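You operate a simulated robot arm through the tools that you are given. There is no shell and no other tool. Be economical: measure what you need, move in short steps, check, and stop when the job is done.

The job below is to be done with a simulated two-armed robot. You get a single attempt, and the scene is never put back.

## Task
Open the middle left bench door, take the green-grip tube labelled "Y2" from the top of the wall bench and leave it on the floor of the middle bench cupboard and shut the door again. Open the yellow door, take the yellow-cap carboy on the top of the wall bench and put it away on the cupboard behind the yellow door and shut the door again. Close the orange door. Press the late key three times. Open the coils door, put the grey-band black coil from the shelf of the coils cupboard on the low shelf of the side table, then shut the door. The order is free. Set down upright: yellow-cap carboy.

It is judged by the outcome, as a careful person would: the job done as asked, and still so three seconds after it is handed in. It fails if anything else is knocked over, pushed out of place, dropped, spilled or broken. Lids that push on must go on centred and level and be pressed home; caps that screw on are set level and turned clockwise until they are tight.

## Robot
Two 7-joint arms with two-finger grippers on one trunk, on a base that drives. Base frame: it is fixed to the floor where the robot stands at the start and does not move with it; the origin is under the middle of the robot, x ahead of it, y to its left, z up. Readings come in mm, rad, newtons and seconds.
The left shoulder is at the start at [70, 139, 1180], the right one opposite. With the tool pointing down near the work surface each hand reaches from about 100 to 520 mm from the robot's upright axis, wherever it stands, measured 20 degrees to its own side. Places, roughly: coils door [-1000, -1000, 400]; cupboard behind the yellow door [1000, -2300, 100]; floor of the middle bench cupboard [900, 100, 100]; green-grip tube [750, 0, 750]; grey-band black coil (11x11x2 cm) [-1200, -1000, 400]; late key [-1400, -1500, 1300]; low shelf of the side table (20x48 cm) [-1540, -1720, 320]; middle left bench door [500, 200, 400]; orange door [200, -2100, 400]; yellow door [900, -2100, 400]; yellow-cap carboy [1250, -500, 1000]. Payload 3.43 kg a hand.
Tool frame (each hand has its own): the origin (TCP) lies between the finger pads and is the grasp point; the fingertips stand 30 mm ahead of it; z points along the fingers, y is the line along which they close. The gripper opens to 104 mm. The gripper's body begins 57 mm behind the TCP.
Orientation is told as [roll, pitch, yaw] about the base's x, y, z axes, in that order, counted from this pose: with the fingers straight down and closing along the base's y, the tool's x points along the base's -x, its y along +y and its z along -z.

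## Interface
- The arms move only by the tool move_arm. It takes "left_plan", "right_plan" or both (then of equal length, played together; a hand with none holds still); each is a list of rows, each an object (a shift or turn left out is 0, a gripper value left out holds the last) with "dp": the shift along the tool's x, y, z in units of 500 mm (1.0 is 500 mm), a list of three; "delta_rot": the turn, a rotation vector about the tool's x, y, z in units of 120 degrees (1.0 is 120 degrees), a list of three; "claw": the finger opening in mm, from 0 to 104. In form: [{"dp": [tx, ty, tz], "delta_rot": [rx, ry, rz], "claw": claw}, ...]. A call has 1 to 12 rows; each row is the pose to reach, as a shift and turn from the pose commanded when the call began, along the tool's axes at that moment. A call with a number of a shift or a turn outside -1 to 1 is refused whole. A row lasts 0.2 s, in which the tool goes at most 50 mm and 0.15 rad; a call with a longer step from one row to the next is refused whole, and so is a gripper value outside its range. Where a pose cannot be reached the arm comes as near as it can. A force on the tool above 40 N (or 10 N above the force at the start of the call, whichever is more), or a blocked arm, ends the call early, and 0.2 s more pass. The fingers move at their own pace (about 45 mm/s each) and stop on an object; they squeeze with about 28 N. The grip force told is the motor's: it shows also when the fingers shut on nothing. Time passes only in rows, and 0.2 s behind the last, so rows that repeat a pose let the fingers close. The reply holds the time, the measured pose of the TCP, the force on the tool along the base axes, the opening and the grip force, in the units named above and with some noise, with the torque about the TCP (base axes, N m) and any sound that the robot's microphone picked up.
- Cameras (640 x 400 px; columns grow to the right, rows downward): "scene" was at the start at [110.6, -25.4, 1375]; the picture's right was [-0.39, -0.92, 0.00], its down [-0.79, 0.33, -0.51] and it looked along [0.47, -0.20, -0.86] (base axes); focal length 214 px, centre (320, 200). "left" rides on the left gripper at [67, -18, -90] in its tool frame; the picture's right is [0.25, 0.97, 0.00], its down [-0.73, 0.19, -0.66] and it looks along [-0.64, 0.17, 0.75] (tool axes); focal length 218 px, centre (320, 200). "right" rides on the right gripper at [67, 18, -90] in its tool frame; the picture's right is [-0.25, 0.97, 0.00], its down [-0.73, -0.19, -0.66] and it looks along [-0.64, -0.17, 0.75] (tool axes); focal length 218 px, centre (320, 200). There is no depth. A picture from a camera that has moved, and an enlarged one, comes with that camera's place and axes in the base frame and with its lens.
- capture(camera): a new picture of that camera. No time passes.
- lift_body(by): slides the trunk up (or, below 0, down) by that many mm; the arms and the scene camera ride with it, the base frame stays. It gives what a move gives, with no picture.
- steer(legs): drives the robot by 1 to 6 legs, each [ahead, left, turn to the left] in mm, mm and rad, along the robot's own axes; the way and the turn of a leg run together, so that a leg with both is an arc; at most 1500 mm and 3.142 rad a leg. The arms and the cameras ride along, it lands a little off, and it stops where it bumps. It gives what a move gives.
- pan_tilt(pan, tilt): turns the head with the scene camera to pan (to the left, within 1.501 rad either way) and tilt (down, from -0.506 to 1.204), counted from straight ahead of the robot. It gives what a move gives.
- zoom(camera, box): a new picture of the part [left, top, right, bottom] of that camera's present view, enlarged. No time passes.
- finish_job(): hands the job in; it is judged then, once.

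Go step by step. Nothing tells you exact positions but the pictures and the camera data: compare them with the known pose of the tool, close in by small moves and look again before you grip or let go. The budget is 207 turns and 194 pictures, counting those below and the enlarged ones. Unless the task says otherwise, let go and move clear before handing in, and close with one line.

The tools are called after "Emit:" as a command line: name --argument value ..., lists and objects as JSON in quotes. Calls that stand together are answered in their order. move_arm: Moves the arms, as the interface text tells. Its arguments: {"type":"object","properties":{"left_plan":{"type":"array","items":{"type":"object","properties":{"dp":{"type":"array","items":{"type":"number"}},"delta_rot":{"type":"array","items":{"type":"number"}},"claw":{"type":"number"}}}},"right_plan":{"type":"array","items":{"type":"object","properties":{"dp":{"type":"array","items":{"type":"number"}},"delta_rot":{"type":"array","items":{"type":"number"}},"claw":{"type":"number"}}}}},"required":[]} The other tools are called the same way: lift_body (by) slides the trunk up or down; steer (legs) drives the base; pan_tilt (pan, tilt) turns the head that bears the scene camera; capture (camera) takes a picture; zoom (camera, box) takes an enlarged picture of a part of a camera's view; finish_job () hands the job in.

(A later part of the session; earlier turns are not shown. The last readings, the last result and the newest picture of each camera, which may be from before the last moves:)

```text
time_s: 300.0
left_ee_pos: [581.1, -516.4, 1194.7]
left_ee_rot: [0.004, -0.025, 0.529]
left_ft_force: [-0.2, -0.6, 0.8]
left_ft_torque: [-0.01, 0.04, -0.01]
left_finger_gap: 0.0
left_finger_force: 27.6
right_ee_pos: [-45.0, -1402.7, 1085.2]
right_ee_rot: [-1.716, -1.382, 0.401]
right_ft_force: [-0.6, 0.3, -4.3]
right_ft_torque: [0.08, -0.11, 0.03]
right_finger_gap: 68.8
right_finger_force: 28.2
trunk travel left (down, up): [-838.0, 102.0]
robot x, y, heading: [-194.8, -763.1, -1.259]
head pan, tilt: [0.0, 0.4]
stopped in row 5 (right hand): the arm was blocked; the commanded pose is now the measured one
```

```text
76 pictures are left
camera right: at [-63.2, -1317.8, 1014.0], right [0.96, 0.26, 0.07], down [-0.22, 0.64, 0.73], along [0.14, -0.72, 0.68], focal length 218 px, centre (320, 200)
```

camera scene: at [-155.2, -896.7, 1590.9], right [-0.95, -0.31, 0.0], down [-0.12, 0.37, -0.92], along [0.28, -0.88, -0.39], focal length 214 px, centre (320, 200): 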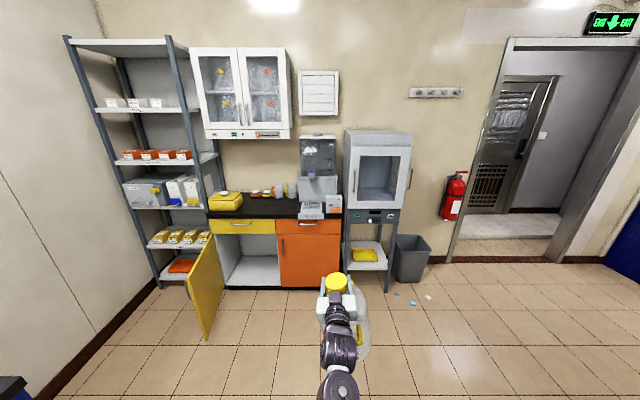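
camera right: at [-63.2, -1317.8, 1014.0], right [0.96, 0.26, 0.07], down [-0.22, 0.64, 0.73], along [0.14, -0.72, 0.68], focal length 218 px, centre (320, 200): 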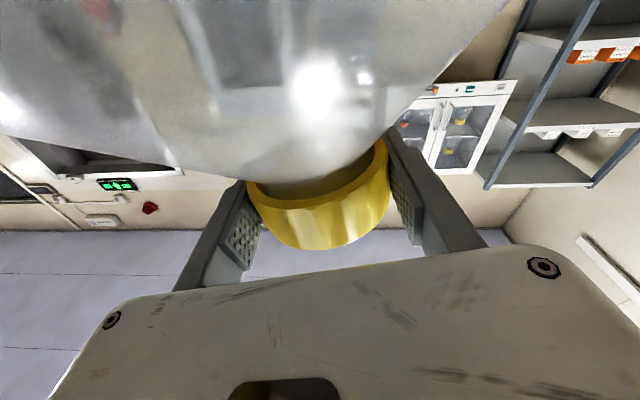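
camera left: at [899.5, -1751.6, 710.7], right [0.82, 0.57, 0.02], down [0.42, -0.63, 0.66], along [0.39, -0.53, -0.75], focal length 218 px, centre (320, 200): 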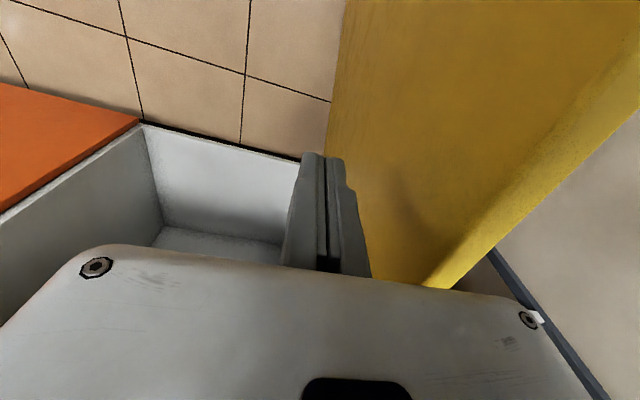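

Emit:
move_arm --right_plan '[{"dp": [-0.07, -0.013, 0.0], "claw": 0}, {"dp": [-0.14, -0.027, 0.004], "delta_rot": [-0.005, 0.002, 0.018], "claw": 0}, {"dp": [-0.2, -0.035, 0.004], "delta_rot": [-0.01, 0.004, 0.036], "claw": 0}, {"dp": [-0.2, -0.035, 0.004], "delta_rot": [-0.018, 0.007, 0.062], "claw": 0}, {"dp": [-0.2, -0.035, 0.004], "delta_rot": [-0.0267, 0.0105, 0.089], "claw": 0}, {"dp": [-0.2, -0.035, 0.004], "delta_rot": [-0.0267, 0.0105, 0.089], "claw": 0}]'

Emit:
capture --camera "scene"

```text
time_s: 301.6
left_ee_pos: [581.5, -515.8, 1196.4]
left_ee_rot: [0.002, -0.025, 0.527]
left_ft_force: [-0.2, -0.2, -1.0]
left_ft_torque: [-0.01, -0.01, -0.01]
left_finger_gap: 0.0
left_finger_force: 27.7
right_ee_pos: [-71.8, -1416.3, 1175.1]
right_ee_rot: [-1.574, -1.486, 0.286]
right_ft_force: [-0.1, -0.2, -4.5]
right_ft_torque: [0.01, -0.06, -0.03]
right_finger_gap: 69.1
right_finger_force: 27.8
trunk travel left (down, up): [-838.0, 102.0]
robot x, y, heading: [-198.7, -762.4, -1.257]
head pan, tilt: [0.0, 0.4]
stopped in row 6 (right hand): the arm was blocked; the commanded pose is now the measured one
```

```text
75 pictures are left
camera scene: at [-155.2, -897.0, 1590.9], right [-0.95, -0.31, 0.0], down [-0.12, 0.37, -0.92], along [0.28, -0.88, -0.39], focal length 214 px, centre (320, 200)
```

scene: 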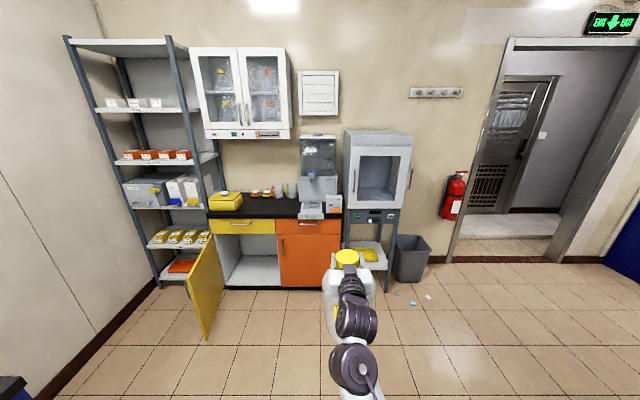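

Emit:
move_arm --right_plan '[{"dp": [0, 0.06, -0.01], "claw": 0}, {"dp": [0, 0.12, -0.02], "delta_rot": [-0.005, 0, 0.015], "claw": 0}, {"dp": [0, 0.18, -0.03], "delta_rot": [-0.0148, 0, 0.0406], "claw": 0}, {"dp": [0, 0.22, -0.04], "delta_rot": [-0.0148, 0, 0.0406], "claw": 0}, {"dp": [0, 0.22, -0.04], "delta_rot": [-0.0148, 0, 0.0406], "claw": 0}]'

Emit:
move_arm --right_plan '[{"dp": [0.05, 0, 0], "claw": 0}, {"dp": [0.1, 0, 0], "claw": 0}, {"dp": [0.15, 0, 0], "claw": 0}, {"dp": [0.2, 0, 0], "claw": 0}]'

Emit:
capture --camera "scene"

```text
time_s: 302.4
left_ee_pos: [581.6, -516.9, 1195.6]
left_ee_rot: [0.004, -0.026, 0.528]
left_ft_force: [0.7, -0.5, -0.3]
left_ft_torque: [-0.01, 0.0, -0.01]
left_finger_gap: 0.0
left_finger_force: 28.0
right_ee_pos: [-59.4, -1420.3, 1162.8]
right_ee_rot: [-1.793, -1.389, 0.46]
right_ft_force: [0.0, 0.5, -4.0]
right_ft_torque: [0.11, -0.14, 0.0]
right_finger_gap: 68.8
right_finger_force: 28.5
trunk travel left (down, up): [-838.0, 102.0]
robot x, y, heading: [-195.4, -759.5, -1.259]
head pan, tilt: [0.0, 0.4]
stopped in row 3 (right hand): the arm was blocked; the commanded pose is now the measured one
```

```text
time_s: 303.4
left_ee_pos: [581.4, -516.4, 1195.5]
left_ee_rot: [0.004, -0.023, 0.528]
left_ft_force: [-0.1, 0.0, 0.5]
left_ft_torque: [0.01, 0.03, 0.0]
left_finger_gap: 0.2
left_finger_force: 27.9
right_ee_pos: [-74.2, -1427.0, 1063.7]
right_ee_rot: [-1.799, -1.393, 0.468]
right_ft_force: [0.4, 0.2, -4.3]
right_ft_torque: [0.04, -0.1, 0.0]
right_finger_gap: 68.9
right_finger_force: 28.6
trunk travel left (down, up): [-838.0, 102.0]
robot x, y, heading: [-199.8, -762.9, -1.257]
head pan, tilt: [0.0, 0.4]
```

```text
74 pictures are left
camera scene: at [-155.5, -897.6, 1590.9], right [-0.95, -0.31, 0.0], down [-0.12, 0.37, -0.92], along [0.28, -0.88, -0.39], focal length 214 px, centre (320, 200)
```

scene: 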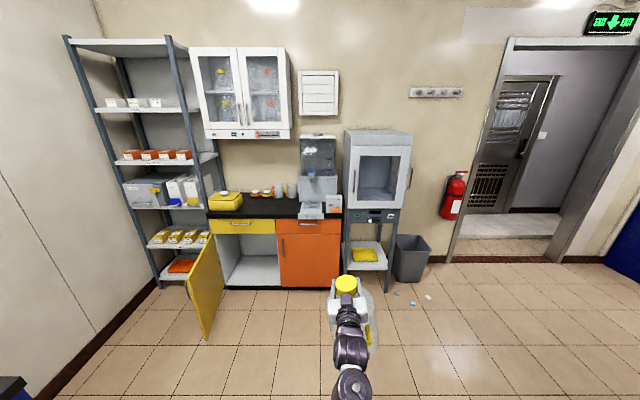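

Emit:
move_arm --right_plan '[{"dp": [0, -0.05, 0], "claw": 0}, {"dp": [0, -0.1, 0], "delta_rot": [-0.008, 0, 0.02], "claw": 0}, {"dp": [0, -0.14, 0], "delta_rot": [-0.018, 0, 0.042], "claw": 0}, {"dp": [0, -0.16, 0], "delta_rot": [-0.035, 0, 0.085], "claw": 0}, {"dp": [0, -0.16, 0], "delta_rot": [-0.035, 0, 0.085], "claw": 0}]'

Emit:
capture --camera "right"

```text
time_s: 304.6
left_ee_pos: [581.9, -516.0, 1196.0]
left_ee_rot: [0.004, -0.024, 0.528]
left_ft_force: [0.5, -0.1, -0.1]
left_ft_torque: [0.01, -0.03, 0.0]
left_finger_gap: 0.1
left_finger_force: 28.7
right_ee_pos: [-149.9, -1445.3, 1077.3]
right_ee_rot: [3.093, -1.536, 1.936]
right_ft_force: [-0.5, -0.1, -3.5]
right_ft_torque: [0.05, 0.02, 0.0]
right_finger_gap: 69.2
right_finger_force: 28.2
trunk travel left (down, up): [-838.0, 102.0]
robot x, y, heading: [-200.8, -764.9, -1.258]
head pan, tilt: [0.0, 0.4]
```

```text
73 pictures are left
camera right: at [-160.8, -1356.9, 1007.8], right [0.92, 0.31, 0.25], down [-0.39, 0.59, 0.71], along [0.07, -0.75, 0.66], focal length 218 px, centre (320, 200)
```

right: 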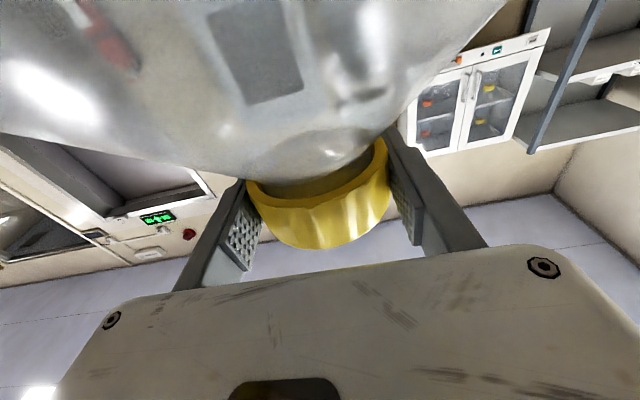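

Carboy is level again (at 663 ahead, 161 right). I swing the left arm a little forward and up, then approach the cupboard diagonally.

Emit:
move_arm --left_plan '[{"dp": [0.02, -0.06, -0.047], "delta_rot": [0, 0, 0.057]}, {"dp": [0.042, -0.12, -0.094], "delta_rot": [0, 0, 0.114]}, {"dp": [0.063, -0.18, -0.141], "delta_rot": [0, 0, 0.171]}, {"dp": [0.085, -0.24, -0.19], "delta_rot": [0, 0, 0.228]}, {"dp": [0.106, -0.3, -0.236], "delta_rot": [0, 0, 0.285]}, {"dp": [0.127, -0.36, -0.283], "delta_rot": [0, 0, 0.342]}, {"dp": [0.148, -0.416, -0.33], "delta_rot": [0, 0, 0.398]}]'

Emit:
steer --legs '[[550, 0, 0], [0, 0, 0.593]]'

Emit:
capture --camera "scene"

```text
time_s: 306.2
left_ee_pos: [625.5, -739.6, 1358.6]
left_ee_rot: [0.023, -0.013, -0.304]
left_ft_force: [0.2, -0.7, 0.6]
left_ft_torque: [0.06, -0.06, -0.02]
left_finger_gap: 0.2
left_finger_force: 28.3
left hand out of reach, approached as far as the arm can: row 3, 4, 5, 6, 7
right_ee_pos: [-151.1, -1447.0, 1076.0]
right_ee_rot: [3.061, -1.537, 1.966]
right_ft_force: [0.0, -0.8, -4.7]
right_ft_torque: [0.0, 0.02, 0.0]
right_finger_gap: 69.0
right_finger_force: 28.2
trunk travel left (down, up): [-838.0, 102.0]
robot x, y, heading: [-196.7, -762.5, -1.263]
head pan, tilt: [0.0, 0.4]
```

```text
time_s: 311.0
left_ee_pos: [641.7, -799.8, 1357.2]
left_ee_rot: [0.021, -0.013, 0.285]
left_ft_force: [-0.5, 0.0, -0.2]
left_ft_torque: [0.0, 0.02, -0.02]
left_finger_gap: 0.0
left_finger_force: 28.2
right_ee_pos: [388.6, -1823.6, 1078.1]
right_ee_rot: [3.106, -1.539, 2.509]
right_ft_force: [-0.6, -0.3, -3.8]
right_ft_torque: [0.01, 0.02, -0.01]
right_finger_gap: 68.8
right_finger_force: 27.8
trunk travel left (down, up): [-838.0, 102.0]
robot x, y, heading: [-32.0, -1280.1, -0.671]
head pan, tilt: [0.0, 0.4]
```

```text
72 pictures are left
camera scene: at [80.3, -1369.3, 1590.8], right [-0.62, -0.78, 0.0], down [-0.31, 0.24, -0.92], along [0.72, -0.57, -0.39], focal length 214 px, centre (320, 200)
```

scene: 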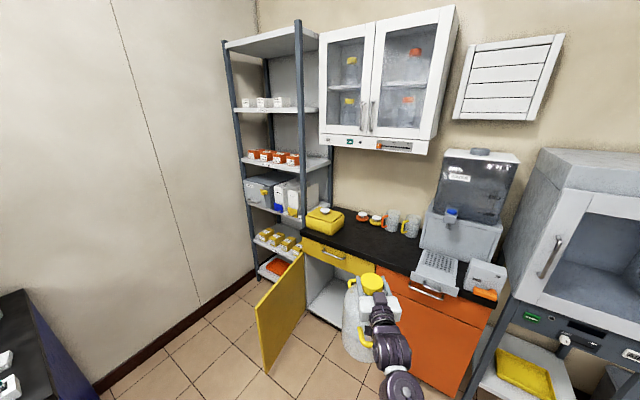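

Emit:
steer --legs '[[0, -57, 0], [356, 0, 0]]'

Emit:
lift_body --by -400

Emit:
pan_tilt --pan 0.0 --tilt 0.6

Emit:
capture --camera "scene"

```text
time_s: 313.8
left_ee_pos: [887.1, -1062.7, 1357.7]
left_ee_rot: [0.021, -0.014, 0.292]
left_ft_force: [-1.4, 0.1, 0.1]
left_ft_torque: [0.03, 0.02, 0.01]
left_finger_gap: 0.0
left_finger_force: 27.7
right_ee_pos: [640.4, -2086.3, 1077.9]
right_ee_rot: [3.123, -1.537, 2.5]
right_ft_force: [-0.8, -0.7, -3.8]
right_ft_torque: [0.05, 0.05, 0.0]
right_finger_gap: 69.0
right_finger_force: 28.1
trunk travel left (down, up): [-838.0, 102.0]
robot x, y, heading: [219.1, -1547.7, -0.661]
head pan, tilt: [0.0, 0.4]
```

```text
time_s: 315.6
left_ee_pos: [886.3, -1059.3, 1201.9]
left_ee_rot: [0.018, -0.016, 0.29]
left_ft_force: [-0.2, -0.1, 0.2]
left_ft_torque: [0.03, 0.08, 0.02]
left_finger_gap: 0.0
left_finger_force: 28.3
right_ee_pos: [644.5, -2078.9, 939.8]
right_ee_rot: [3.123, -1.492, 2.512]
right_ft_force: [-11.4, 18.8, 23.8]
right_ft_torque: [0.19, 0.62, -0.24]
right_finger_gap: 69.6
right_finger_force: 28.6
trunk travel left (down, up): [-683.0, 257.0]
robot x, y, heading: [217.6, -1547.8, -0.665]
head pan, tilt: [0.0, 0.4]
stopped: the force on the tool passed its limit at 52 N (the readings are from after the stop); the commanded pose is now the measured one
```

```text
time_s: 316.3
left_ee_pos: [884.4, -1056.4, 1201.3]
left_ee_rot: [0.015, -0.013, 0.294]
left_ft_force: [-0.1, -0.6, 0.7]
left_ft_torque: [0.0, 0.0, 0.0]
left_finger_gap: 0.0
left_finger_force: 28.3
right_ee_pos: [642.9, -2078.4, 940.2]
right_ee_rot: [3.119, -1.498, 2.513]
right_ft_force: [0.9, 11.9, 27.0]
right_ft_torque: [0.05, -0.67, 0.8]
right_finger_gap: 69.2
right_finger_force: 27.9
trunk travel left (down, up): [-683.0, 257.0]
robot x, y, heading: [221.4, -1549.7, -0.67]
head pan, tilt: [0.0, 0.6]
```

```text
71 pictures are left
camera scene: at [324.0, -1625.2, 1418.4], right [-0.61, -0.79, 0.0], down [-0.44, 0.34, -0.83], along [0.65, -0.51, -0.56], focal length 214 px, centre (320, 200)
```

scene: 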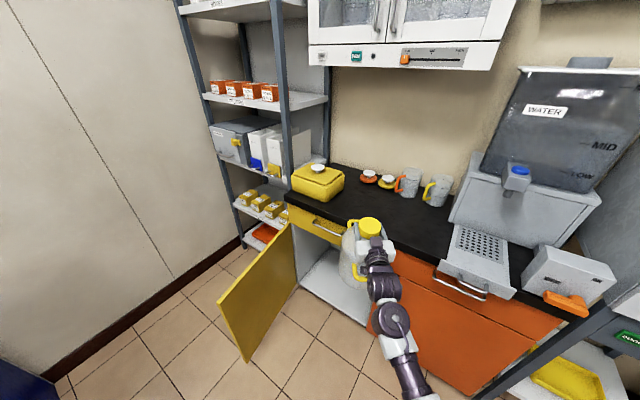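

The carboy's side touched the drawer handle while lowering. Raise a little, back off 90 mm and lower again.

Emit:
lift_body --by 60

Emit:
steer --legs '[[-90, 0, 0]]'

Emit:
capture --camera "right"

Emit:
capture --camera "scene"

```text
time_s: 317.3
left_ee_pos: [887.8, -1063.3, 1262.1]
left_ee_rot: [0.021, -0.013, 0.291]
left_ft_force: [0.9, 0.2, 0.1]
left_ft_torque: [-0.01, 0.01, 0.0]
left_finger_gap: 0.0
left_finger_force: 27.5
right_ee_pos: [644.2, -2085.3, 992.7]
right_ee_rot: [3.099, -1.511, 2.528]
right_ft_force: [-1.6, 3.0, -2.8]
right_ft_torque: [0.44, 0.25, -0.03]
right_finger_gap: 69.4
right_finger_force: 27.8
trunk travel left (down, up): [-743.0, 197.0]
robot x, y, heading: [217.5, -1547.3, -0.668]
head pan, tilt: [0.0, 0.6]
```

```text
time_s: 318.4
left_ee_pos: [819.0, -1010.3, 1262.8]
left_ee_rot: [0.024, -0.015, 0.291]
left_ft_force: [0.9, 0.4, -0.1]
left_ft_torque: [-0.03, 0.0, -0.03]
left_finger_gap: 0.0
left_finger_force: 27.9
right_ee_pos: [575.5, -2029.7, 991.1]
right_ee_rot: [3.091, -1.511, 2.535]
right_ft_force: [-0.2, -0.3, -3.8]
right_ft_torque: [0.03, 0.03, 0.0]
right_finger_gap: 69.1
right_finger_force: 28.2
trunk travel left (down, up): [-743.0, 197.0]
robot x, y, heading: [150.5, -1494.9, -0.665]
head pan, tilt: [0.0, 0.6]
```

```text
70 pictures are left
camera right: at [517.4, -1965.4, 919.9], right [0.58, 0.78, 0.26], down [-0.67, 0.27, 0.69], along [0.46, -0.57, 0.68], focal length 218 px, centre (320, 200)
```

right: 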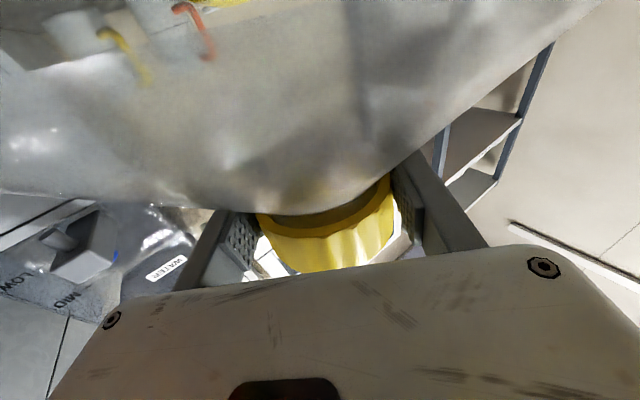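

```text
69 pictures are left
camera scene: at [258.5, -1578.8, 1477.2], right [-0.62, -0.79, 0.0], down [-0.45, 0.35, -0.82], along [0.65, -0.51, -0.57], focal length 214 px, centre (320, 200)
```

scene: 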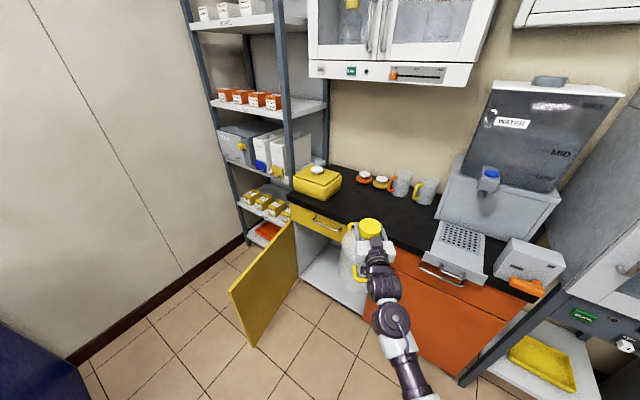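

Emit:
move_arm --left_plan '[{"dp": [-0.027, -0.073, 0], "delta_rot": [0, 0, 0.025]}, {"dp": [-0.054, -0.145, 0], "delta_rot": [0, 0, 0.05]}, {"dp": [-0.081, -0.218, 0], "delta_rot": [0, 0, 0.075]}, {"dp": [-0.108, -0.29, 0], "delta_rot": [0, 0, 0.1]}, {"dp": [-0.13, -0.35, 0], "delta_rot": [0, 0, 0.12]}]'

Emit:
lift_body --by -250

Emit:
lift_body --by -270

Emit:
capture --camera "scene"

```text
time_s: 319.6
left_ee_pos: [914.1, -1144.6, 1262.3]
left_ee_rot: [0.023, -0.011, 0.039]
left_ft_force: [-0.9, -0.7, 0.5]
left_ft_torque: [-0.01, -0.03, -0.01]
left_finger_gap: 0.0
left_finger_force: 27.9
left hand out of reach, approached as far as the arm can: row 5
right_ee_pos: [573.9, -2030.2, 993.2]
right_ee_rot: [3.094, -1.511, 2.533]
right_ft_force: [0.4, -0.2, -4.0]
right_ft_torque: [0.06, 0.07, 0.02]
right_finger_gap: 69.2
right_finger_force: 28.3
trunk travel left (down, up): [-743.0, 197.0]
robot x, y, heading: [147.8, -1493.3, -0.669]
head pan, tilt: [0.0, 0.6]
```

```text
time_s: 322.2
left_ee_pos: [913.7, -1144.4, 1011.4]
left_ee_rot: [0.024, -0.01, 0.041]
left_ft_force: [-0.1, 0.1, -0.8]
left_ft_torque: [0.01, 0.0, 0.02]
left_finger_gap: 0.1
left_finger_force: 27.8
right_ee_pos: [574.1, -2030.6, 743.1]
right_ee_rot: [3.092, -1.511, 2.535]
right_ft_force: [0.8, 0.2, -3.8]
right_ft_torque: [0.04, 0.05, 0.03]
right_finger_gap: 69.4
right_finger_force: 28.1
trunk travel left (down, up): [-493.0, 447.0]
robot x, y, heading: [145.6, -1492.2, -0.667]
head pan, tilt: [0.0, 0.6]
```

```text
time_s: 324.9
left_ee_pos: [915.0, -1143.6, 742.0]
left_ee_rot: [0.026, -0.009, 0.04]
left_ft_force: [-0.8, 0.0, 0.5]
left_ft_torque: [-0.01, -0.03, -0.03]
left_finger_gap: 0.0
left_finger_force: 28.1
right_ee_pos: [573.6, -2030.5, 472.4]
right_ee_rot: [3.093, -1.511, 2.535]
right_ft_force: [-0.7, 0.3, -3.8]
right_ft_torque: [0.05, 0.06, 0.01]
right_finger_gap: 69.4
right_finger_force: 27.9
trunk travel left (down, up): [-223.0, 717.0]
robot x, y, heading: [151.5, -1486.2, -0.662]
head pan, tilt: [0.0, 0.6]
```

```text
68 pictures are left
camera scene: at [257.0, -1577.6, 957.5], right [-0.62, -0.79, 0.0], down [-0.45, 0.35, -0.82], along [0.65, -0.51, -0.57], focal length 214 px, centre (320, 200)
```

scene: 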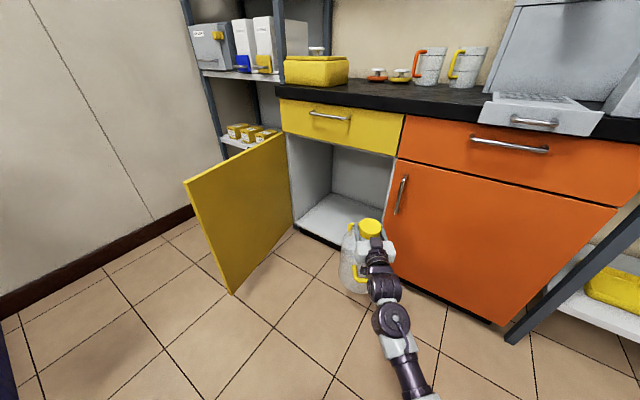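

Emit:
steer --legs '[[0, 40, 0], [170, 0, 0]]'

Emit:
capture --camera "scene"

```text
time_s: 326.9
left_ee_pos: [1075.6, -1217.9, 741.6]
left_ee_rot: [0.024, -0.01, 0.039]
left_ft_force: [0.1, -0.3, -0.1]
left_ft_torque: [0.01, -0.01, -0.03]
left_finger_gap: 0.2
left_finger_force: 27.8
right_ee_pos: [734.1, -2102.7, 471.6]
right_ee_rot: [3.093, -1.511, 2.535]
right_ft_force: [-0.3, -0.6, -4.0]
right_ft_torque: [0.02, 0.03, 0.0]
right_finger_gap: 69.2
right_finger_force: 27.5
trunk travel left (down, up): [-223.0, 717.0]
robot x, y, heading: [310.0, -1569.6, -0.663]
head pan, tilt: [0.0, 0.6]
```

```text
67 pictures are left
camera scene: at [417.9, -1651.6, 957.4], right [-0.62, -0.79, 0.0], down [-0.45, 0.35, -0.82], along [0.65, -0.51, -0.57], focal length 214 px, centre (320, 200)
```

scene: 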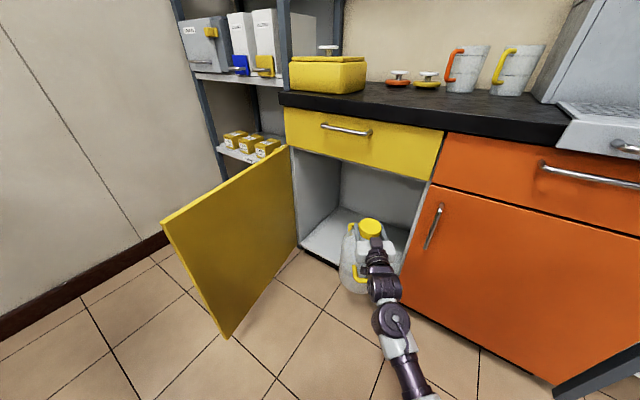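

Emit:
steer --legs '[[130, 0, 0]]'

Emit:
steer --legs '[[112, 0, 0]]'

Emit:
capture --camera "scene"

Emit:
capture --camera "right"

```text
time_s: 328.2
left_ee_pos: [1179.2, -1299.7, 741.5]
left_ee_rot: [0.024, -0.01, 0.038]
left_ft_force: [-0.5, 0.0, 0.1]
left_ft_torque: [0.02, 0.03, -0.01]
left_finger_gap: 0.2
left_finger_force: 27.8
right_ee_pos: [839.9, -2185.6, 472.3]
right_ee_rot: [3.094, -1.511, 2.536]
right_ft_force: [-0.2, -0.7, -3.8]
right_ft_torque: [0.01, 0.08, 0.0]
right_finger_gap: 69.3
right_finger_force: 27.9
trunk travel left (down, up): [-223.0, 717.0]
robot x, y, heading: [412.7, -1647.0, -0.662]
head pan, tilt: [0.0, 0.6]
```

```text
time_s: 329.4
left_ee_pos: [1269.0, -1368.4, 741.9]
left_ee_rot: [0.025, -0.009, 0.042]
left_ft_force: [-0.2, 0.5, 0.2]
left_ft_torque: [0.0, 0.03, -0.04]
left_finger_gap: 0.1
left_finger_force: 28.3
right_ee_pos: [927.9, -2254.9, 471.8]
right_ee_rot: [3.093, -1.515, 2.535]
right_ft_force: [0.3, -0.1, -3.4]
right_ft_torque: [-0.02, 0.05, 0.01]
right_finger_gap: 69.1
right_finger_force: 27.7
trunk travel left (down, up): [-223.0, 717.0]
robot x, y, heading: [502.6, -1717.5, -0.664]
head pan, tilt: [0.0, 0.6]
```

```text
66 pictures are left
camera scene: at [611.6, -1802.5, 957.3], right [-0.61, -0.79, 0.0], down [-0.45, 0.35, -0.82], along [0.65, -0.51, -0.57], focal length 214 px, centre (320, 200)
```

scene: 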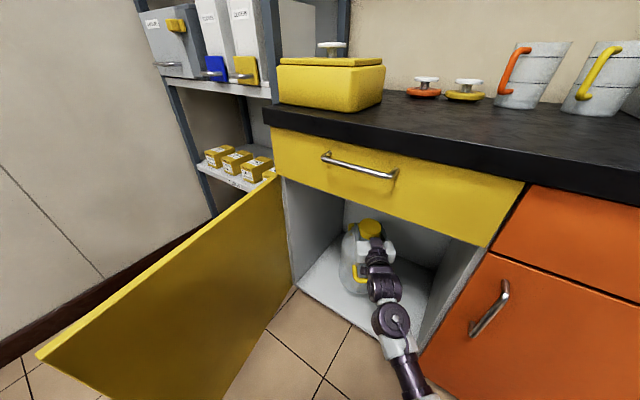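

```text
65 pictures are left
camera right: at [871.1, -2188.9, 399.8], right [0.58, 0.78, 0.26], down [-0.67, 0.27, 0.69], along [0.47, -0.57, 0.68], focal length 218 px, centre (320, 200)
```

right: 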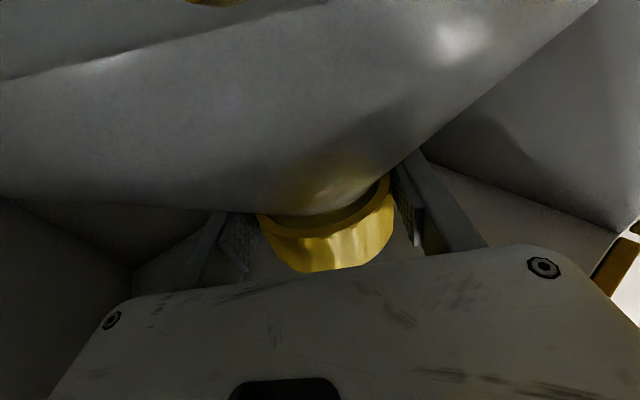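

Carboy is inside above the cupboard floor. Lower stepwise.

Emit:
lift_body --by -55

Emit:
lift_body --by -12

Emit:
lift_body --by -8

Emit:
capture --camera "scene"

```text
time_s: 330.4
left_ee_pos: [1268.5, -1369.0, 688.5]
left_ee_rot: [0.022, -0.01, 0.041]
left_ft_force: [0.5, 0.1, -0.2]
left_ft_torque: [-0.01, -0.02, -0.01]
left_finger_gap: 0.2
left_finger_force: 27.9
right_ee_pos: [929.0, -2255.1, 417.0]
right_ee_rot: [3.088, -1.514, 2.54]
right_ft_force: [-0.5, 0.2, -3.9]
right_ft_torque: [0.06, 0.08, 0.05]
right_finger_gap: 69.5
right_finger_force: 27.7
trunk travel left (down, up): [-168.0, 772.0]
robot x, y, heading: [503.6, -1718.6, -0.661]
head pan, tilt: [0.0, 0.6]
```

```text
time_s: 331.0
left_ee_pos: [1269.3, -1369.6, 675.3]
left_ee_rot: [0.024, -0.009, 0.043]
left_ft_force: [0.2, -0.1, -0.1]
left_ft_torque: [0.01, 0.01, 0.01]
left_finger_gap: 0.1
left_finger_force: 27.7
right_ee_pos: [928.0, -2253.3, 405.5]
right_ee_rot: [3.088, -1.511, 2.54]
right_ft_force: [0.6, -0.1, -3.9]
right_ft_torque: [0.0, 0.02, -0.01]
right_finger_gap: 69.2
right_finger_force: 28.1
trunk travel left (down, up): [-156.0, 784.0]
robot x, y, heading: [500.0, -1716.4, -0.658]
head pan, tilt: [0.0, 0.6]
```

```text
time_s: 331.5
left_ee_pos: [1267.9, -1367.6, 666.7]
left_ee_rot: [0.023, -0.009, 0.041]
left_ft_force: [-0.1, -0.9, 0.3]
left_ft_torque: [0.01, 0.0, 0.02]
left_finger_gap: 0.0
left_finger_force: 27.6
right_ee_pos: [926.4, -2254.6, 397.0]
right_ee_rot: [3.091, -1.511, 2.539]
right_ft_force: [0.2, 0.0, -3.1]
right_ft_torque: [0.05, 0.05, -0.01]
right_finger_gap: 69.2
right_finger_force: 27.8
trunk travel left (down, up): [-148.0, 792.0]
robot x, y, heading: [502.8, -1717.4, -0.663]
head pan, tilt: [0.0, 0.6]
```

```text
64 pictures are left
camera scene: at [611.0, -1802.3, 882.5], right [-0.61, -0.79, 0.0], down [-0.45, 0.35, -0.82], along [0.65, -0.51, -0.57], focal length 214 px, centre (320, 200)
```

scene: 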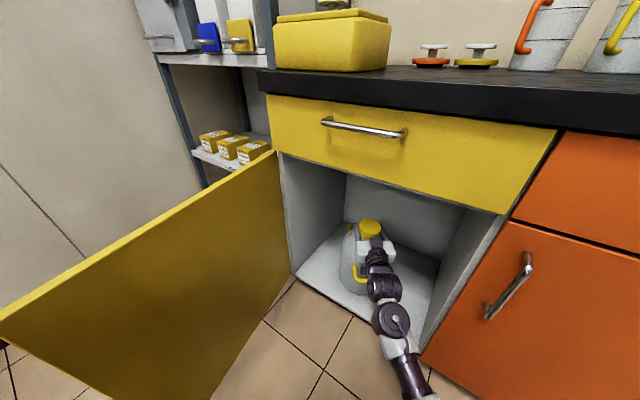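

Emit:
lift_body --by -5

Emit:
lift_body --by -4

Emit:
lift_body --by -4

Emit:
lift_body --by -4

```text
time_s: 332.1
left_ee_pos: [1268.4, -1369.1, 662.9]
left_ee_rot: [0.023, -0.007, 0.043]
left_ft_force: [0.4, 0.1, 0.6]
left_ft_torque: [0.01, 0.0, -0.03]
left_finger_gap: 0.0
left_finger_force: 28.1
right_ee_pos: [927.9, -2253.6, 392.6]
right_ee_rot: [3.09, -1.513, 2.538]
right_ft_force: [-0.3, 0.2, -4.8]
right_ft_torque: [0.03, 0.05, 0.02]
right_finger_gap: 69.2
right_finger_force: 27.9
trunk travel left (down, up): [-143.0, 797.0]
robot x, y, heading: [501.7, -1716.3, -0.663]
head pan, tilt: [0.0, 0.6]
```

```text
time_s: 332.6
left_ee_pos: [1267.5, -1368.4, 658.2]
left_ee_rot: [0.023, -0.008, 0.042]
left_ft_force: [0.2, -0.3, 1.5]
left_ft_torque: [0.01, 0.02, -0.02]
left_finger_gap: 0.4
left_finger_force: 27.6
right_ee_pos: [929.0, -2254.4, 391.7]
right_ee_rot: [3.091, -1.504, 2.535]
right_ft_force: [3.5, -1.2, 9.0]
right_ft_torque: [-0.05, -0.22, -0.01]
right_finger_gap: 69.2
right_finger_force: 28.3
trunk travel left (down, up): [-139.0, 801.0]
robot x, y, heading: [503.4, -1715.8, -0.659]
head pan, tilt: [0.0, 0.6]
```

```text
time_s: 333.1
left_ee_pos: [1267.9, -1366.2, 654.5]
left_ee_rot: [0.022, -0.009, 0.041]
left_ft_force: [-1.3, -0.6, 1.1]
left_ft_torque: [0.0, 0.01, 0.01]
left_finger_gap: 0.1
left_finger_force: 27.3
right_ee_pos: [928.5, -2253.7, 391.1]
right_ee_rot: [3.104, -1.499, 2.525]
right_ft_force: [3.9, -3.6, 23.6]
right_ft_torque: [0.13, -0.12, 0.02]
right_finger_gap: 69.6
right_finger_force: 28.8
trunk travel left (down, up): [-135.0, 805.0]
robot x, y, heading: [503.1, -1717.1, -0.661]
head pan, tilt: [0.0, 0.6]
```

```text
time_s: 333.7
left_ee_pos: [1267.1, -1363.5, 652.8]
left_ee_rot: [0.014, -0.011, 0.041]
left_ft_force: [0.2, 0.1, 0.3]
left_ft_torque: [0.0, 0.03, 0.0]
left_finger_gap: 0.0
left_finger_force: 27.6
right_ee_pos: [927.7, -2252.3, 390.9]
right_ee_rot: [-3.108, -1.502, 2.456]
right_ft_force: [4.7, -1.4, 14.7]
right_ft_torque: [0.15, -0.72, -0.09]
right_finger_gap: 69.1
right_finger_force: 27.5
trunk travel left (down, up): [-131.0, 809.0]
robot x, y, heading: [505.1, -1716.6, -0.662]
head pan, tilt: [0.0, 0.6]
```

Landed on the floor. Unload slightly and open.

Emit:
lift_body --by 6

Emit:
move_arm --right_plan '[{"claw": 72}, {"claw": 76}, {"claw": 82}, {"claw": 92}, {"claw": 104}, {"claw": 104}]'

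Emit:
capture --camera "right"

Emit:
zoom --camera "scene" --box '[280, 180, 440, 320]'

```text
time_s: 334.2
left_ee_pos: [1267.7, -1367.3, 654.3]
left_ee_rot: [0.02, -0.01, 0.04]
left_ft_force: [0.4, -0.2, 0.1]
left_ft_torque: [-0.02, 0.05, 0.0]
left_finger_gap: 0.1
left_finger_force: 28.3
right_ee_pos: [927.4, -2253.6, 390.1]
right_ee_rot: [3.118, -1.5, 2.511]
right_ft_force: [4.1, -5.7, 27.9]
right_ft_torque: [-0.42, 0.14, 0.05]
right_finger_gap: 69.3
right_finger_force: 28.0
trunk travel left (down, up): [-137.0, 803.0]
robot x, y, heading: [502.5, -1717.3, -0.663]
head pan, tilt: [0.0, 0.6]
```

```text
time_s: 335.6
left_ee_pos: [1268.4, -1367.3, 656.8]
left_ee_rot: [0.022, -0.009, 0.043]
left_ft_force: [-0.4, -0.3, -0.2]
left_ft_torque: [0.01, -0.01, 0.03]
left_finger_gap: 0.1
left_finger_force: 28.1
right_ee_pos: [927.9, -2253.9, 385.8]
right_ee_rot: [3.099, -1.511, 2.531]
right_ft_force: [0.6, 0.0, 0.3]
right_ft_torque: [-0.03, -0.02, -0.01]
right_finger_gap: 104.0
right_finger_force: 0.0
trunk travel left (down, up): [-137.0, 803.0]
robot x, y, heading: [502.1, -1719.1, -0.662]
head pan, tilt: [0.0, 0.6]
```

```text
63 pictures are left
camera right: at [870.8, -2188.7, 314.3], right [0.58, 0.78, 0.25], down [-0.67, 0.27, 0.69], along [0.47, -0.57, 0.68], focal length 218 px, centre (320, 200)
```

right: 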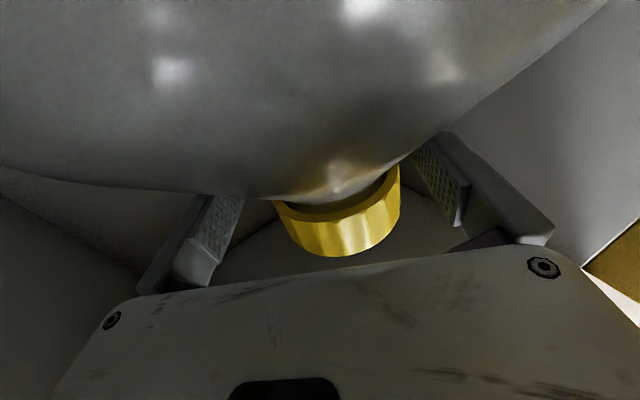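

```text
2.86 times, centred on (360, 250) of scene
camera zoom: at [610.9, -1801.9, 871.5], right [-0.61, -0.79, 0.0], down [-0.45, 0.35, -0.82], along [0.65, -0.51, -0.57], focal length 613 px, centre (206, 57)
```

zoom: 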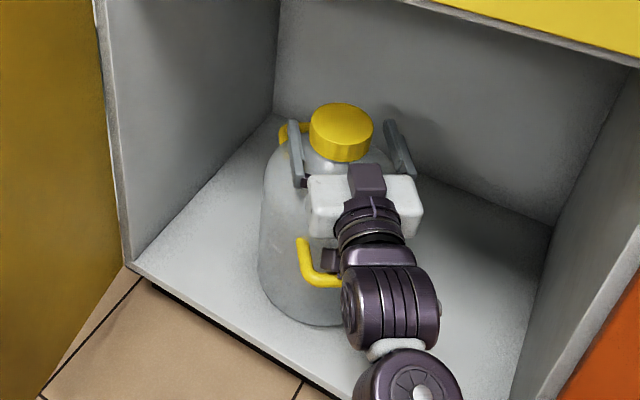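

Carboy stands upright and free. Back straight out.

Emit:
steer --legs '[[-120, 0, 0], [-180, 0, 0]]'

Emit:
capture --camera "scene"

```text
time_s: 338.0
left_ee_pos: [1029.7, -1182.8, 656.1]
left_ee_rot: [0.024, -0.008, 0.04]
left_ft_force: [-0.1, 0.2, 0.2]
left_ft_torque: [0.05, 0.02, 0.0]
left_finger_gap: 0.0
left_finger_force: 27.8
right_ee_pos: [689.3, -2068.2, 385.5]
right_ee_rot: [3.094, -1.512, 2.536]
right_ft_force: [-0.3, -0.3, 0.6]
right_ft_torque: [-0.01, 0.02, -0.04]
right_finger_gap: 103.8
right_finger_force: 0.1
trunk travel left (down, up): [-137.0, 803.0]
robot x, y, heading: [264.9, -1533.4, -0.663]
head pan, tilt: [0.0, 0.6]
```

```text
61 pictures are left
camera scene: at [371.9, -1616.1, 871.6], right [-0.62, -0.79, 0.0], down [-0.45, 0.35, -0.83], along [0.65, -0.51, -0.56], focal length 214 px, centre (320, 200)
```

scene: 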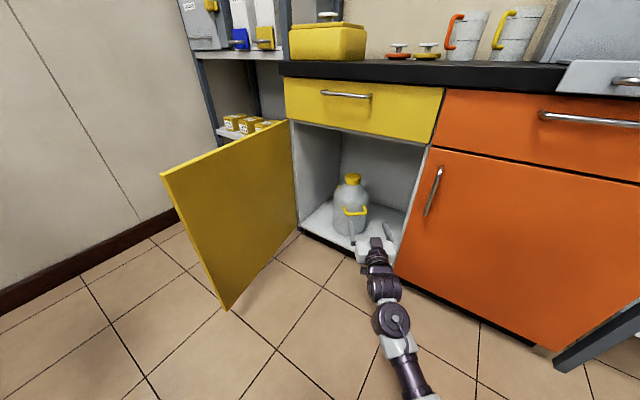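

Now to shut the yellow door: raise the trunk so the left arm passes over the door, turn to face the cabinets so the left hand is on the door's outer side.

Emit:
lift_body --by 105

Emit:
steer --legs '[[-60, 0, 0], [0, 0, -0.603]]'

Emit:
pan_tilt --pan 0.5 --tilt 0.7

Emit:
capture --camera "scene"

Emit:
capture --camera "left"

```text
time_s: 339.3
left_ee_pos: [1030.9, -1183.1, 761.1]
left_ee_rot: [0.024, -0.01, 0.04]
left_ft_force: [-0.3, -0.3, 0.5]
left_ft_torque: [0.02, 0.02, 0.04]
left_finger_gap: 0.1
left_finger_force: 28.0
right_ee_pos: [688.5, -2068.4, 492.5]
right_ee_rot: [3.098, -1.51, 2.534]
right_ft_force: [-0.7, 0.3, -1.4]
right_ft_torque: [0.0, 0.03, -0.01]
right_finger_gap: 103.9
right_finger_force: 0.0
trunk travel left (down, up): [-242.0, 698.0]
robot x, y, heading: [265.0, -1533.5, -0.664]
head pan, tilt: [0.0, 0.6]
```

```text
time_s: 341.9
left_ee_pos: [1046.2, -1635.5, 761.8]
left_ee_rot: [0.023, -0.009, -0.557]
left_ft_force: [-0.4, 0.3, 0.3]
left_ft_torque: [0.01, 0.01, 0.02]
left_finger_gap: 0.2
left_finger_force: 27.8
right_ee_pos: [266.4, -2178.2, 492.7]
right_ee_rot: [3.095, -1.511, 1.941]
right_ft_force: [-0.6, -0.7, 0.4]
right_ft_torque: [0.01, 0.01, -0.03]
right_finger_gap: 104.1
right_finger_force: 0.1
trunk travel left (down, up): [-242.0, 698.0]
robot x, y, heading: [218.3, -1494.9, -1.257]
head pan, tilt: [0.0, 0.6]
```

```text
time_s: 342.9
left_ee_pos: [1047.6, -1637.0, 760.5]
left_ee_rot: [0.023, -0.009, -0.555]
left_ft_force: [-0.4, -0.8, 0.1]
left_ft_torque: [0.0, 0.03, -0.01]
left_finger_gap: 0.2
left_finger_force: 28.0
right_ee_pos: [266.9, -2178.8, 492.2]
right_ee_rot: [3.092, -1.51, 1.942]
right_ft_force: [-1.3, 0.1, -0.3]
right_ft_torque: [0.04, 0.01, 0.02]
right_finger_gap: 104.3
right_finger_force: 0.1
trunk travel left (down, up): [-242.0, 698.0]
robot x, y, heading: [216.0, -1493.9, -1.262]
head pan, tilt: [0.499, 0.7]
```

```text
60 pictures are left
camera scene: at [292.5, -1600.5, 967.9], right [-0.69, -0.72, 0.0], down [-0.47, 0.44, -0.76], along [0.55, -0.53, -0.64], focal length 214 px, centre (320, 200)
```

scene: 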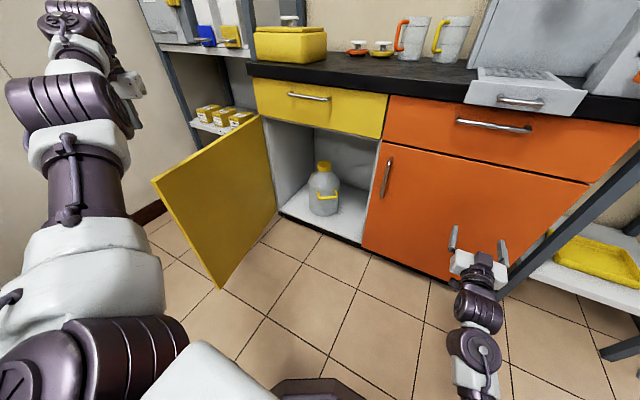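

```text
59 pictures are left
camera left: at [976.9, -1617.2, 849.7], right [0.3, 0.96, 0.02], down [0.71, -0.23, 0.67], along [0.64, -0.18, -0.74], focal length 218 px, centre (320, 200)
```

left: 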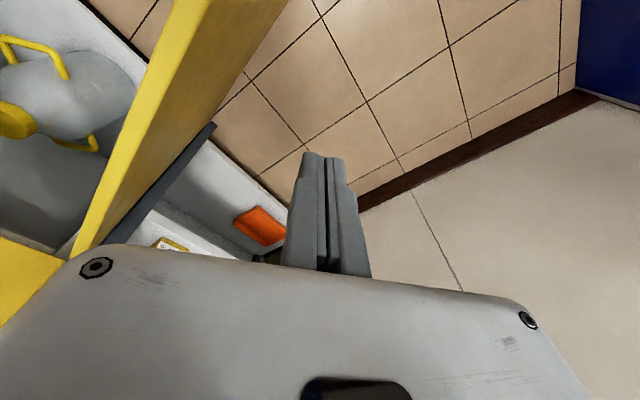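

Emit:
move_arm --left_plan '[{"dp": [0, 0, 0.08]}, {"dp": [0, 0, 0.16]}, {"dp": [0, 0, 0.24]}, {"dp": [0, 0, 0.31]}, {"dp": [0, 0, 0.31]}]'

Emit:
steer --legs '[[40, -110, 0]]'

Emit:
capture --camera "scene"

Emit:
capture --camera "left"

```text
time_s: 344.1
left_ee_pos: [1050.4, -1634.0, 606.2]
left_ee_rot: [0.024, -0.007, -0.556]
left_ft_force: [-0.2, 0.3, 0.1]
left_ft_torque: [-0.01, 0.0, -0.02]
left_finger_gap: 0.0
left_finger_force: 28.3
right_ee_pos: [266.9, -2177.8, 490.8]
right_ee_rot: [3.093, -1.512, 1.938]
right_ft_force: [-0.9, 0.6, 0.2]
right_ft_torque: [-0.04, 0.01, -0.03]
right_finger_gap: 104.0
right_finger_force: 0.0
trunk travel left (down, up): [-242.0, 698.0]
robot x, y, heading: [216.3, -1492.5, -1.258]
head pan, tilt: [0.499, 0.7]
```

```text
time_s: 345.3
left_ee_pos: [959.1, -1705.9, 606.3]
left_ee_rot: [0.024, -0.009, -0.556]
left_ft_force: [-0.9, 0.1, -0.1]
left_ft_torque: [0.02, -0.02, -0.03]
left_finger_gap: 0.0
left_finger_force: 28.2
right_ee_pos: [174.3, -2248.8, 491.0]
right_ee_rot: [3.082, -1.513, 1.95]
right_ft_force: [-0.2, 0.5, 0.3]
right_ft_torque: [0.0, -0.03, 0.01]
right_finger_gap: 104.1
right_finger_force: 0.1
trunk travel left (down, up): [-242.0, 698.0]
robot x, y, heading: [127.2, -1569.0, -1.265]
head pan, tilt: [0.499, 0.7]
```

```text
58 pictures are left
camera scene: at [200.9, -1671.9, 967.9], right [-0.69, -0.72, 0.0], down [-0.47, 0.44, -0.76], along [0.55, -0.53, -0.64], focal length 214 px, centre (320, 200)
```

scene: 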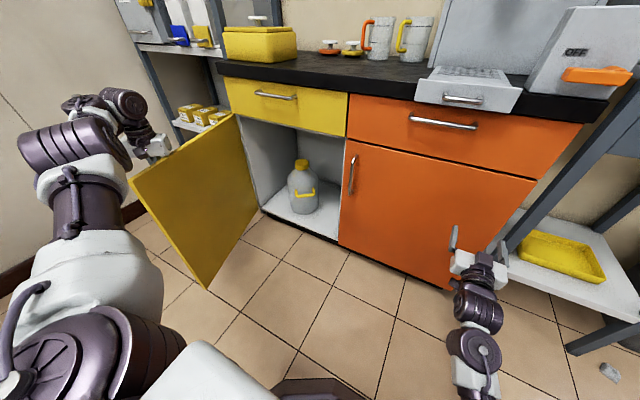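

```text
57 pictures are left
camera left: at [889.5, -1686.3, 694.6], right [0.3, 0.95, 0.02], down [0.71, -0.23, 0.67], along [0.64, -0.18, -0.74], focal length 218 px, centre (320, 200)
```

left: 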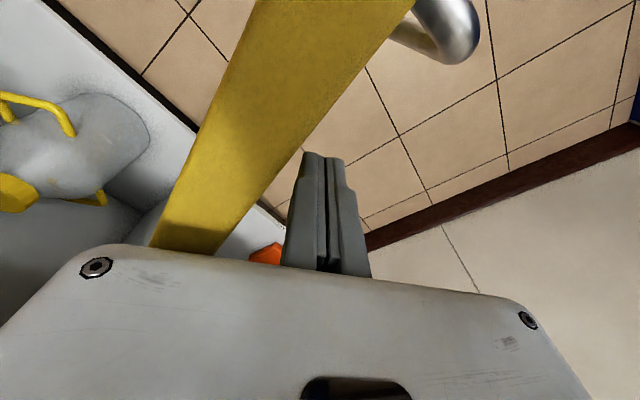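

Emit:
steer --legs '[[-40, -40, 0], [0, -90, 0]]'

Emit:
steer --legs '[[0, -90, 0]]'

Emit:
capture --camera "scene"

```text
time_s: 346.9
left_ee_pos: [845.0, -1713.7, 608.7]
left_ee_rot: [0.013, -0.027, -0.572]
left_ft_force: [2.0, -2.6, 0.1]
left_ft_torque: [0.03, 0.0, -0.02]
left_finger_gap: 0.0
left_finger_force: 34.5
right_ee_pos: [55.9, -2243.8, 490.9]
right_ee_rot: [3.092, -1.51, 1.934]
right_ft_force: [-0.4, -0.5, 0.7]
right_ft_torque: [0.03, 0.03, 0.01]
right_finger_gap: 104.0
right_finger_force: 0.1
trunk travel left (down, up): [-242.0, 698.0]
robot x, y, heading: [7.3, -1563.3, -1.266]
head pan, tilt: [0.499, 0.7]
stopped in leg 2: the force on the tool passed its limit at 52 N (the readings are from after the stop); the commanded pose is now the measured one
```

```text
time_s: 347.8
left_ee_pos: [826.2, -1725.0, 610.4]
left_ee_rot: [0.008, -0.041, -0.574]
left_ft_force: [0.9, -0.6, -0.2]
left_ft_torque: [0.03, 0.01, -0.01]
left_finger_gap: 0.0
left_finger_force: 34.8
right_ee_pos: [39.0, -2250.1, 492.0]
right_ee_rot: [3.076, -1.511, 1.951]
right_ft_force: [-0.7, -0.5, 0.4]
right_ft_torque: [-0.02, 0.03, 0.01]
right_finger_gap: 104.0
right_finger_force: 0.1
trunk travel left (down, up): [-242.0, 698.0]
robot x, y, heading: [-7.7, -1566.3, -1.268]
head pan, tilt: [0.499, 0.7]
stopped in leg 1: the force on the tool passed its limit at 50 N (the readings are from after the stop); the commanded pose is now the measured one
```

```text
56 pictures are left
camera scene: at [67.2, -1673.6, 967.9], right [-0.69, -0.72, 0.0], down [-0.46, 0.45, -0.76], along [0.55, -0.53, -0.64], focal length 214 px, centre (320, 200)
```

scene: 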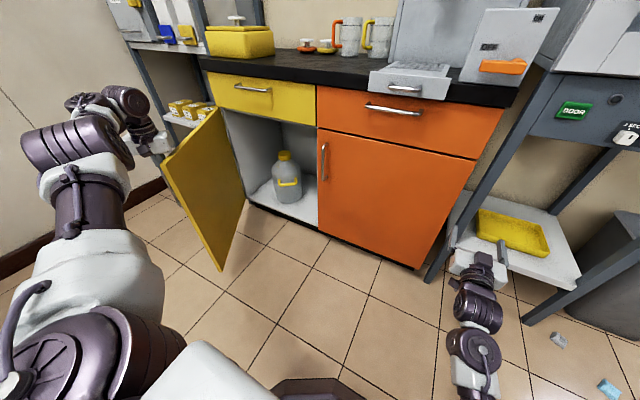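

Emit:
move_arm --right_plan '[{"dp": [-0.02, 0, -0.06], "claw": 60}, {"dp": [-0.04, 0, -0.12], "claw": 20}, {"dp": [-0.06, 0, -0.18], "claw": 0}, {"dp": [-0.08, 0, -0.24], "claw": 0}, {"dp": [-0.08, 0, -0.24], "claw": 0}]'

Emit:
steer --legs '[[15, -60, 0]]'

Emit:
steer --legs '[[20, -50, 0]]'

Emit:
capture --camera "scene"

```text
time_s: 348.9
left_ee_pos: [827.5, -1725.2, 608.8]
left_ee_rot: [0.007, -0.042, -0.574]
left_ft_force: [1.2, -1.0, 0.5]
left_ft_torque: [0.01, -0.03, -0.01]
left_finger_gap: 0.3
left_finger_force: 34.7
right_ee_pos: [1.7, -2134.0, 525.9]
right_ee_rot: [3.07, -1.511, 1.953]
right_ft_force: [-0.5, -0.4, -1.2]
right_ft_torque: [-0.01, 0.0, 0.01]
right_finger_gap: 0.5
right_finger_force: 0.5
trunk travel left (down, up): [-242.0, 698.0]
robot x, y, heading: [-5.4, -1568.6, -1.264]
head pan, tilt: [0.499, 0.7]
```

```text
time_s: 349.9
left_ee_pos: [798.1, -1752.8, 612.8]
left_ee_rot: [-0.002, -0.059, -0.58]
left_ft_force: [-0.2, -0.5, -0.9]
left_ft_torque: [0.0, 0.0, 0.0]
left_finger_gap: 0.0
left_finger_force: 34.8
right_ee_pos: [-31.9, -2153.0, 524.5]
right_ee_rot: [3.057, -1.51, 1.964]
right_ft_force: [-0.2, 1.0, -0.4]
right_ft_torque: [0.03, -0.03, 0.03]
right_finger_gap: 0.0
right_finger_force: 27.7
trunk travel left (down, up): [-242.0, 698.0]
robot x, y, heading: [-37.0, -1586.7, -1.267]
head pan, tilt: [0.499, 0.7]
stopped in leg 1: the force on the tool passed its limit at 50 N (the readings are from after the stop); the commanded pose is now the measured one
```

```text
time_s: 350.8
left_ee_pos: [756.2, -1784.3, 612.6]
left_ee_rot: [0.001, -0.057, -0.58]
left_ft_force: [0.0, 0.1, 0.2]
left_ft_torque: [0.0, -0.04, 0.0]
left_finger_gap: 0.0
left_finger_force: 35.0
right_ee_pos: [-72.7, -2187.3, 525.3]
right_ee_rot: [3.049, -1.512, 1.976]
right_ft_force: [0.1, 0.0, -0.8]
right_ft_torque: [0.05, 0.0, 0.0]
right_finger_gap: 0.4
right_finger_force: 28.4
trunk travel left (down, up): [-242.0, 698.0]
robot x, y, heading: [-77.1, -1618.8, -1.274]
head pan, tilt: [0.499, 0.7]
```

```text
55 pictures are left
camera scene: at [-4.7, -1726.6, 967.9], right [-0.7, -0.72, 0.0], down [-0.46, 0.45, -0.76], along [0.55, -0.53, -0.64], focal length 214 px, centre (320, 200)
```

scene: 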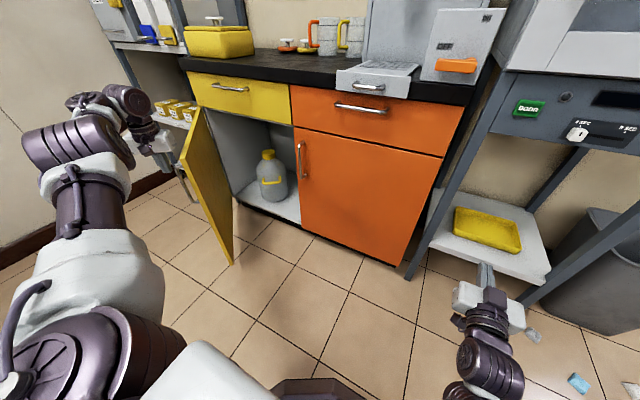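

Door at about 53°. I go on closing it by swinging the left arm itself forward and to the right.

Emit:
move_arm --left_plan '[{"dp": [-0.034, -0.0934, 0], "delta_rot": [0, 0, 0.0334]}, {"dp": [-0.06, -0.187, 0], "delta_rot": [0, 0, 0.067]}, {"dp": [-0.079, -0.282, 0], "delta_rot": [0, 0, 0.1]}, {"dp": [-0.092, -0.378, 0], "delta_rot": [0, 0, 0.134]}, {"dp": [-0.098, -0.476, 0], "delta_rot": [0, 0, 0.167]}, {"dp": [-0.097, -0.573, 0], "delta_rot": [0, 0, 0.2]}]'

Emit:
capture --camera "scene"

```text
time_s: 351.9
left_ee_pos: [696.3, -1974.5, 614.3]
left_ee_rot: [0.015, -0.068, -0.86]
left_ft_force: [9.9, -1.1, -4.2]
left_ft_torque: [-0.03, -0.09, 0.05]
left_finger_gap: 0.0
left_finger_force: 34.3
right_ee_pos: [-70.2, -2187.2, 523.4]
right_ee_rot: [3.076, -1.513, 1.95]
right_ft_force: [0.5, -0.2, 0.1]
right_ft_torque: [0.0, 0.02, -0.01]
right_finger_gap: 0.2
right_finger_force: 27.8
trunk travel left (down, up): [-242.0, 698.0]
robot x, y, heading: [-76.3, -1620.5, -1.266]
head pan, tilt: [0.499, 0.7]
stopped in row 5 (left hand): the force on the tool passed its limit at 55 N (the readings are from after the stop); the commanded pose is now the measured one
```

```text
54 pictures are left
camera scene: at [-2.0, -1726.8, 967.6], right [-0.7, -0.72, 0.0], down [-0.46, 0.45, -0.76], along [0.55, -0.53, -0.65], focal length 214 px, centre (320, 200)
```

scene: 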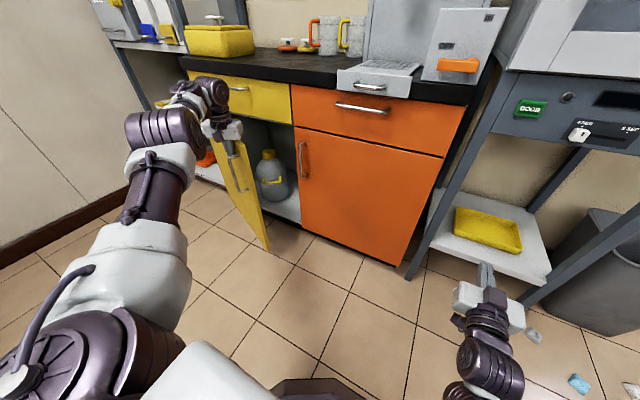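

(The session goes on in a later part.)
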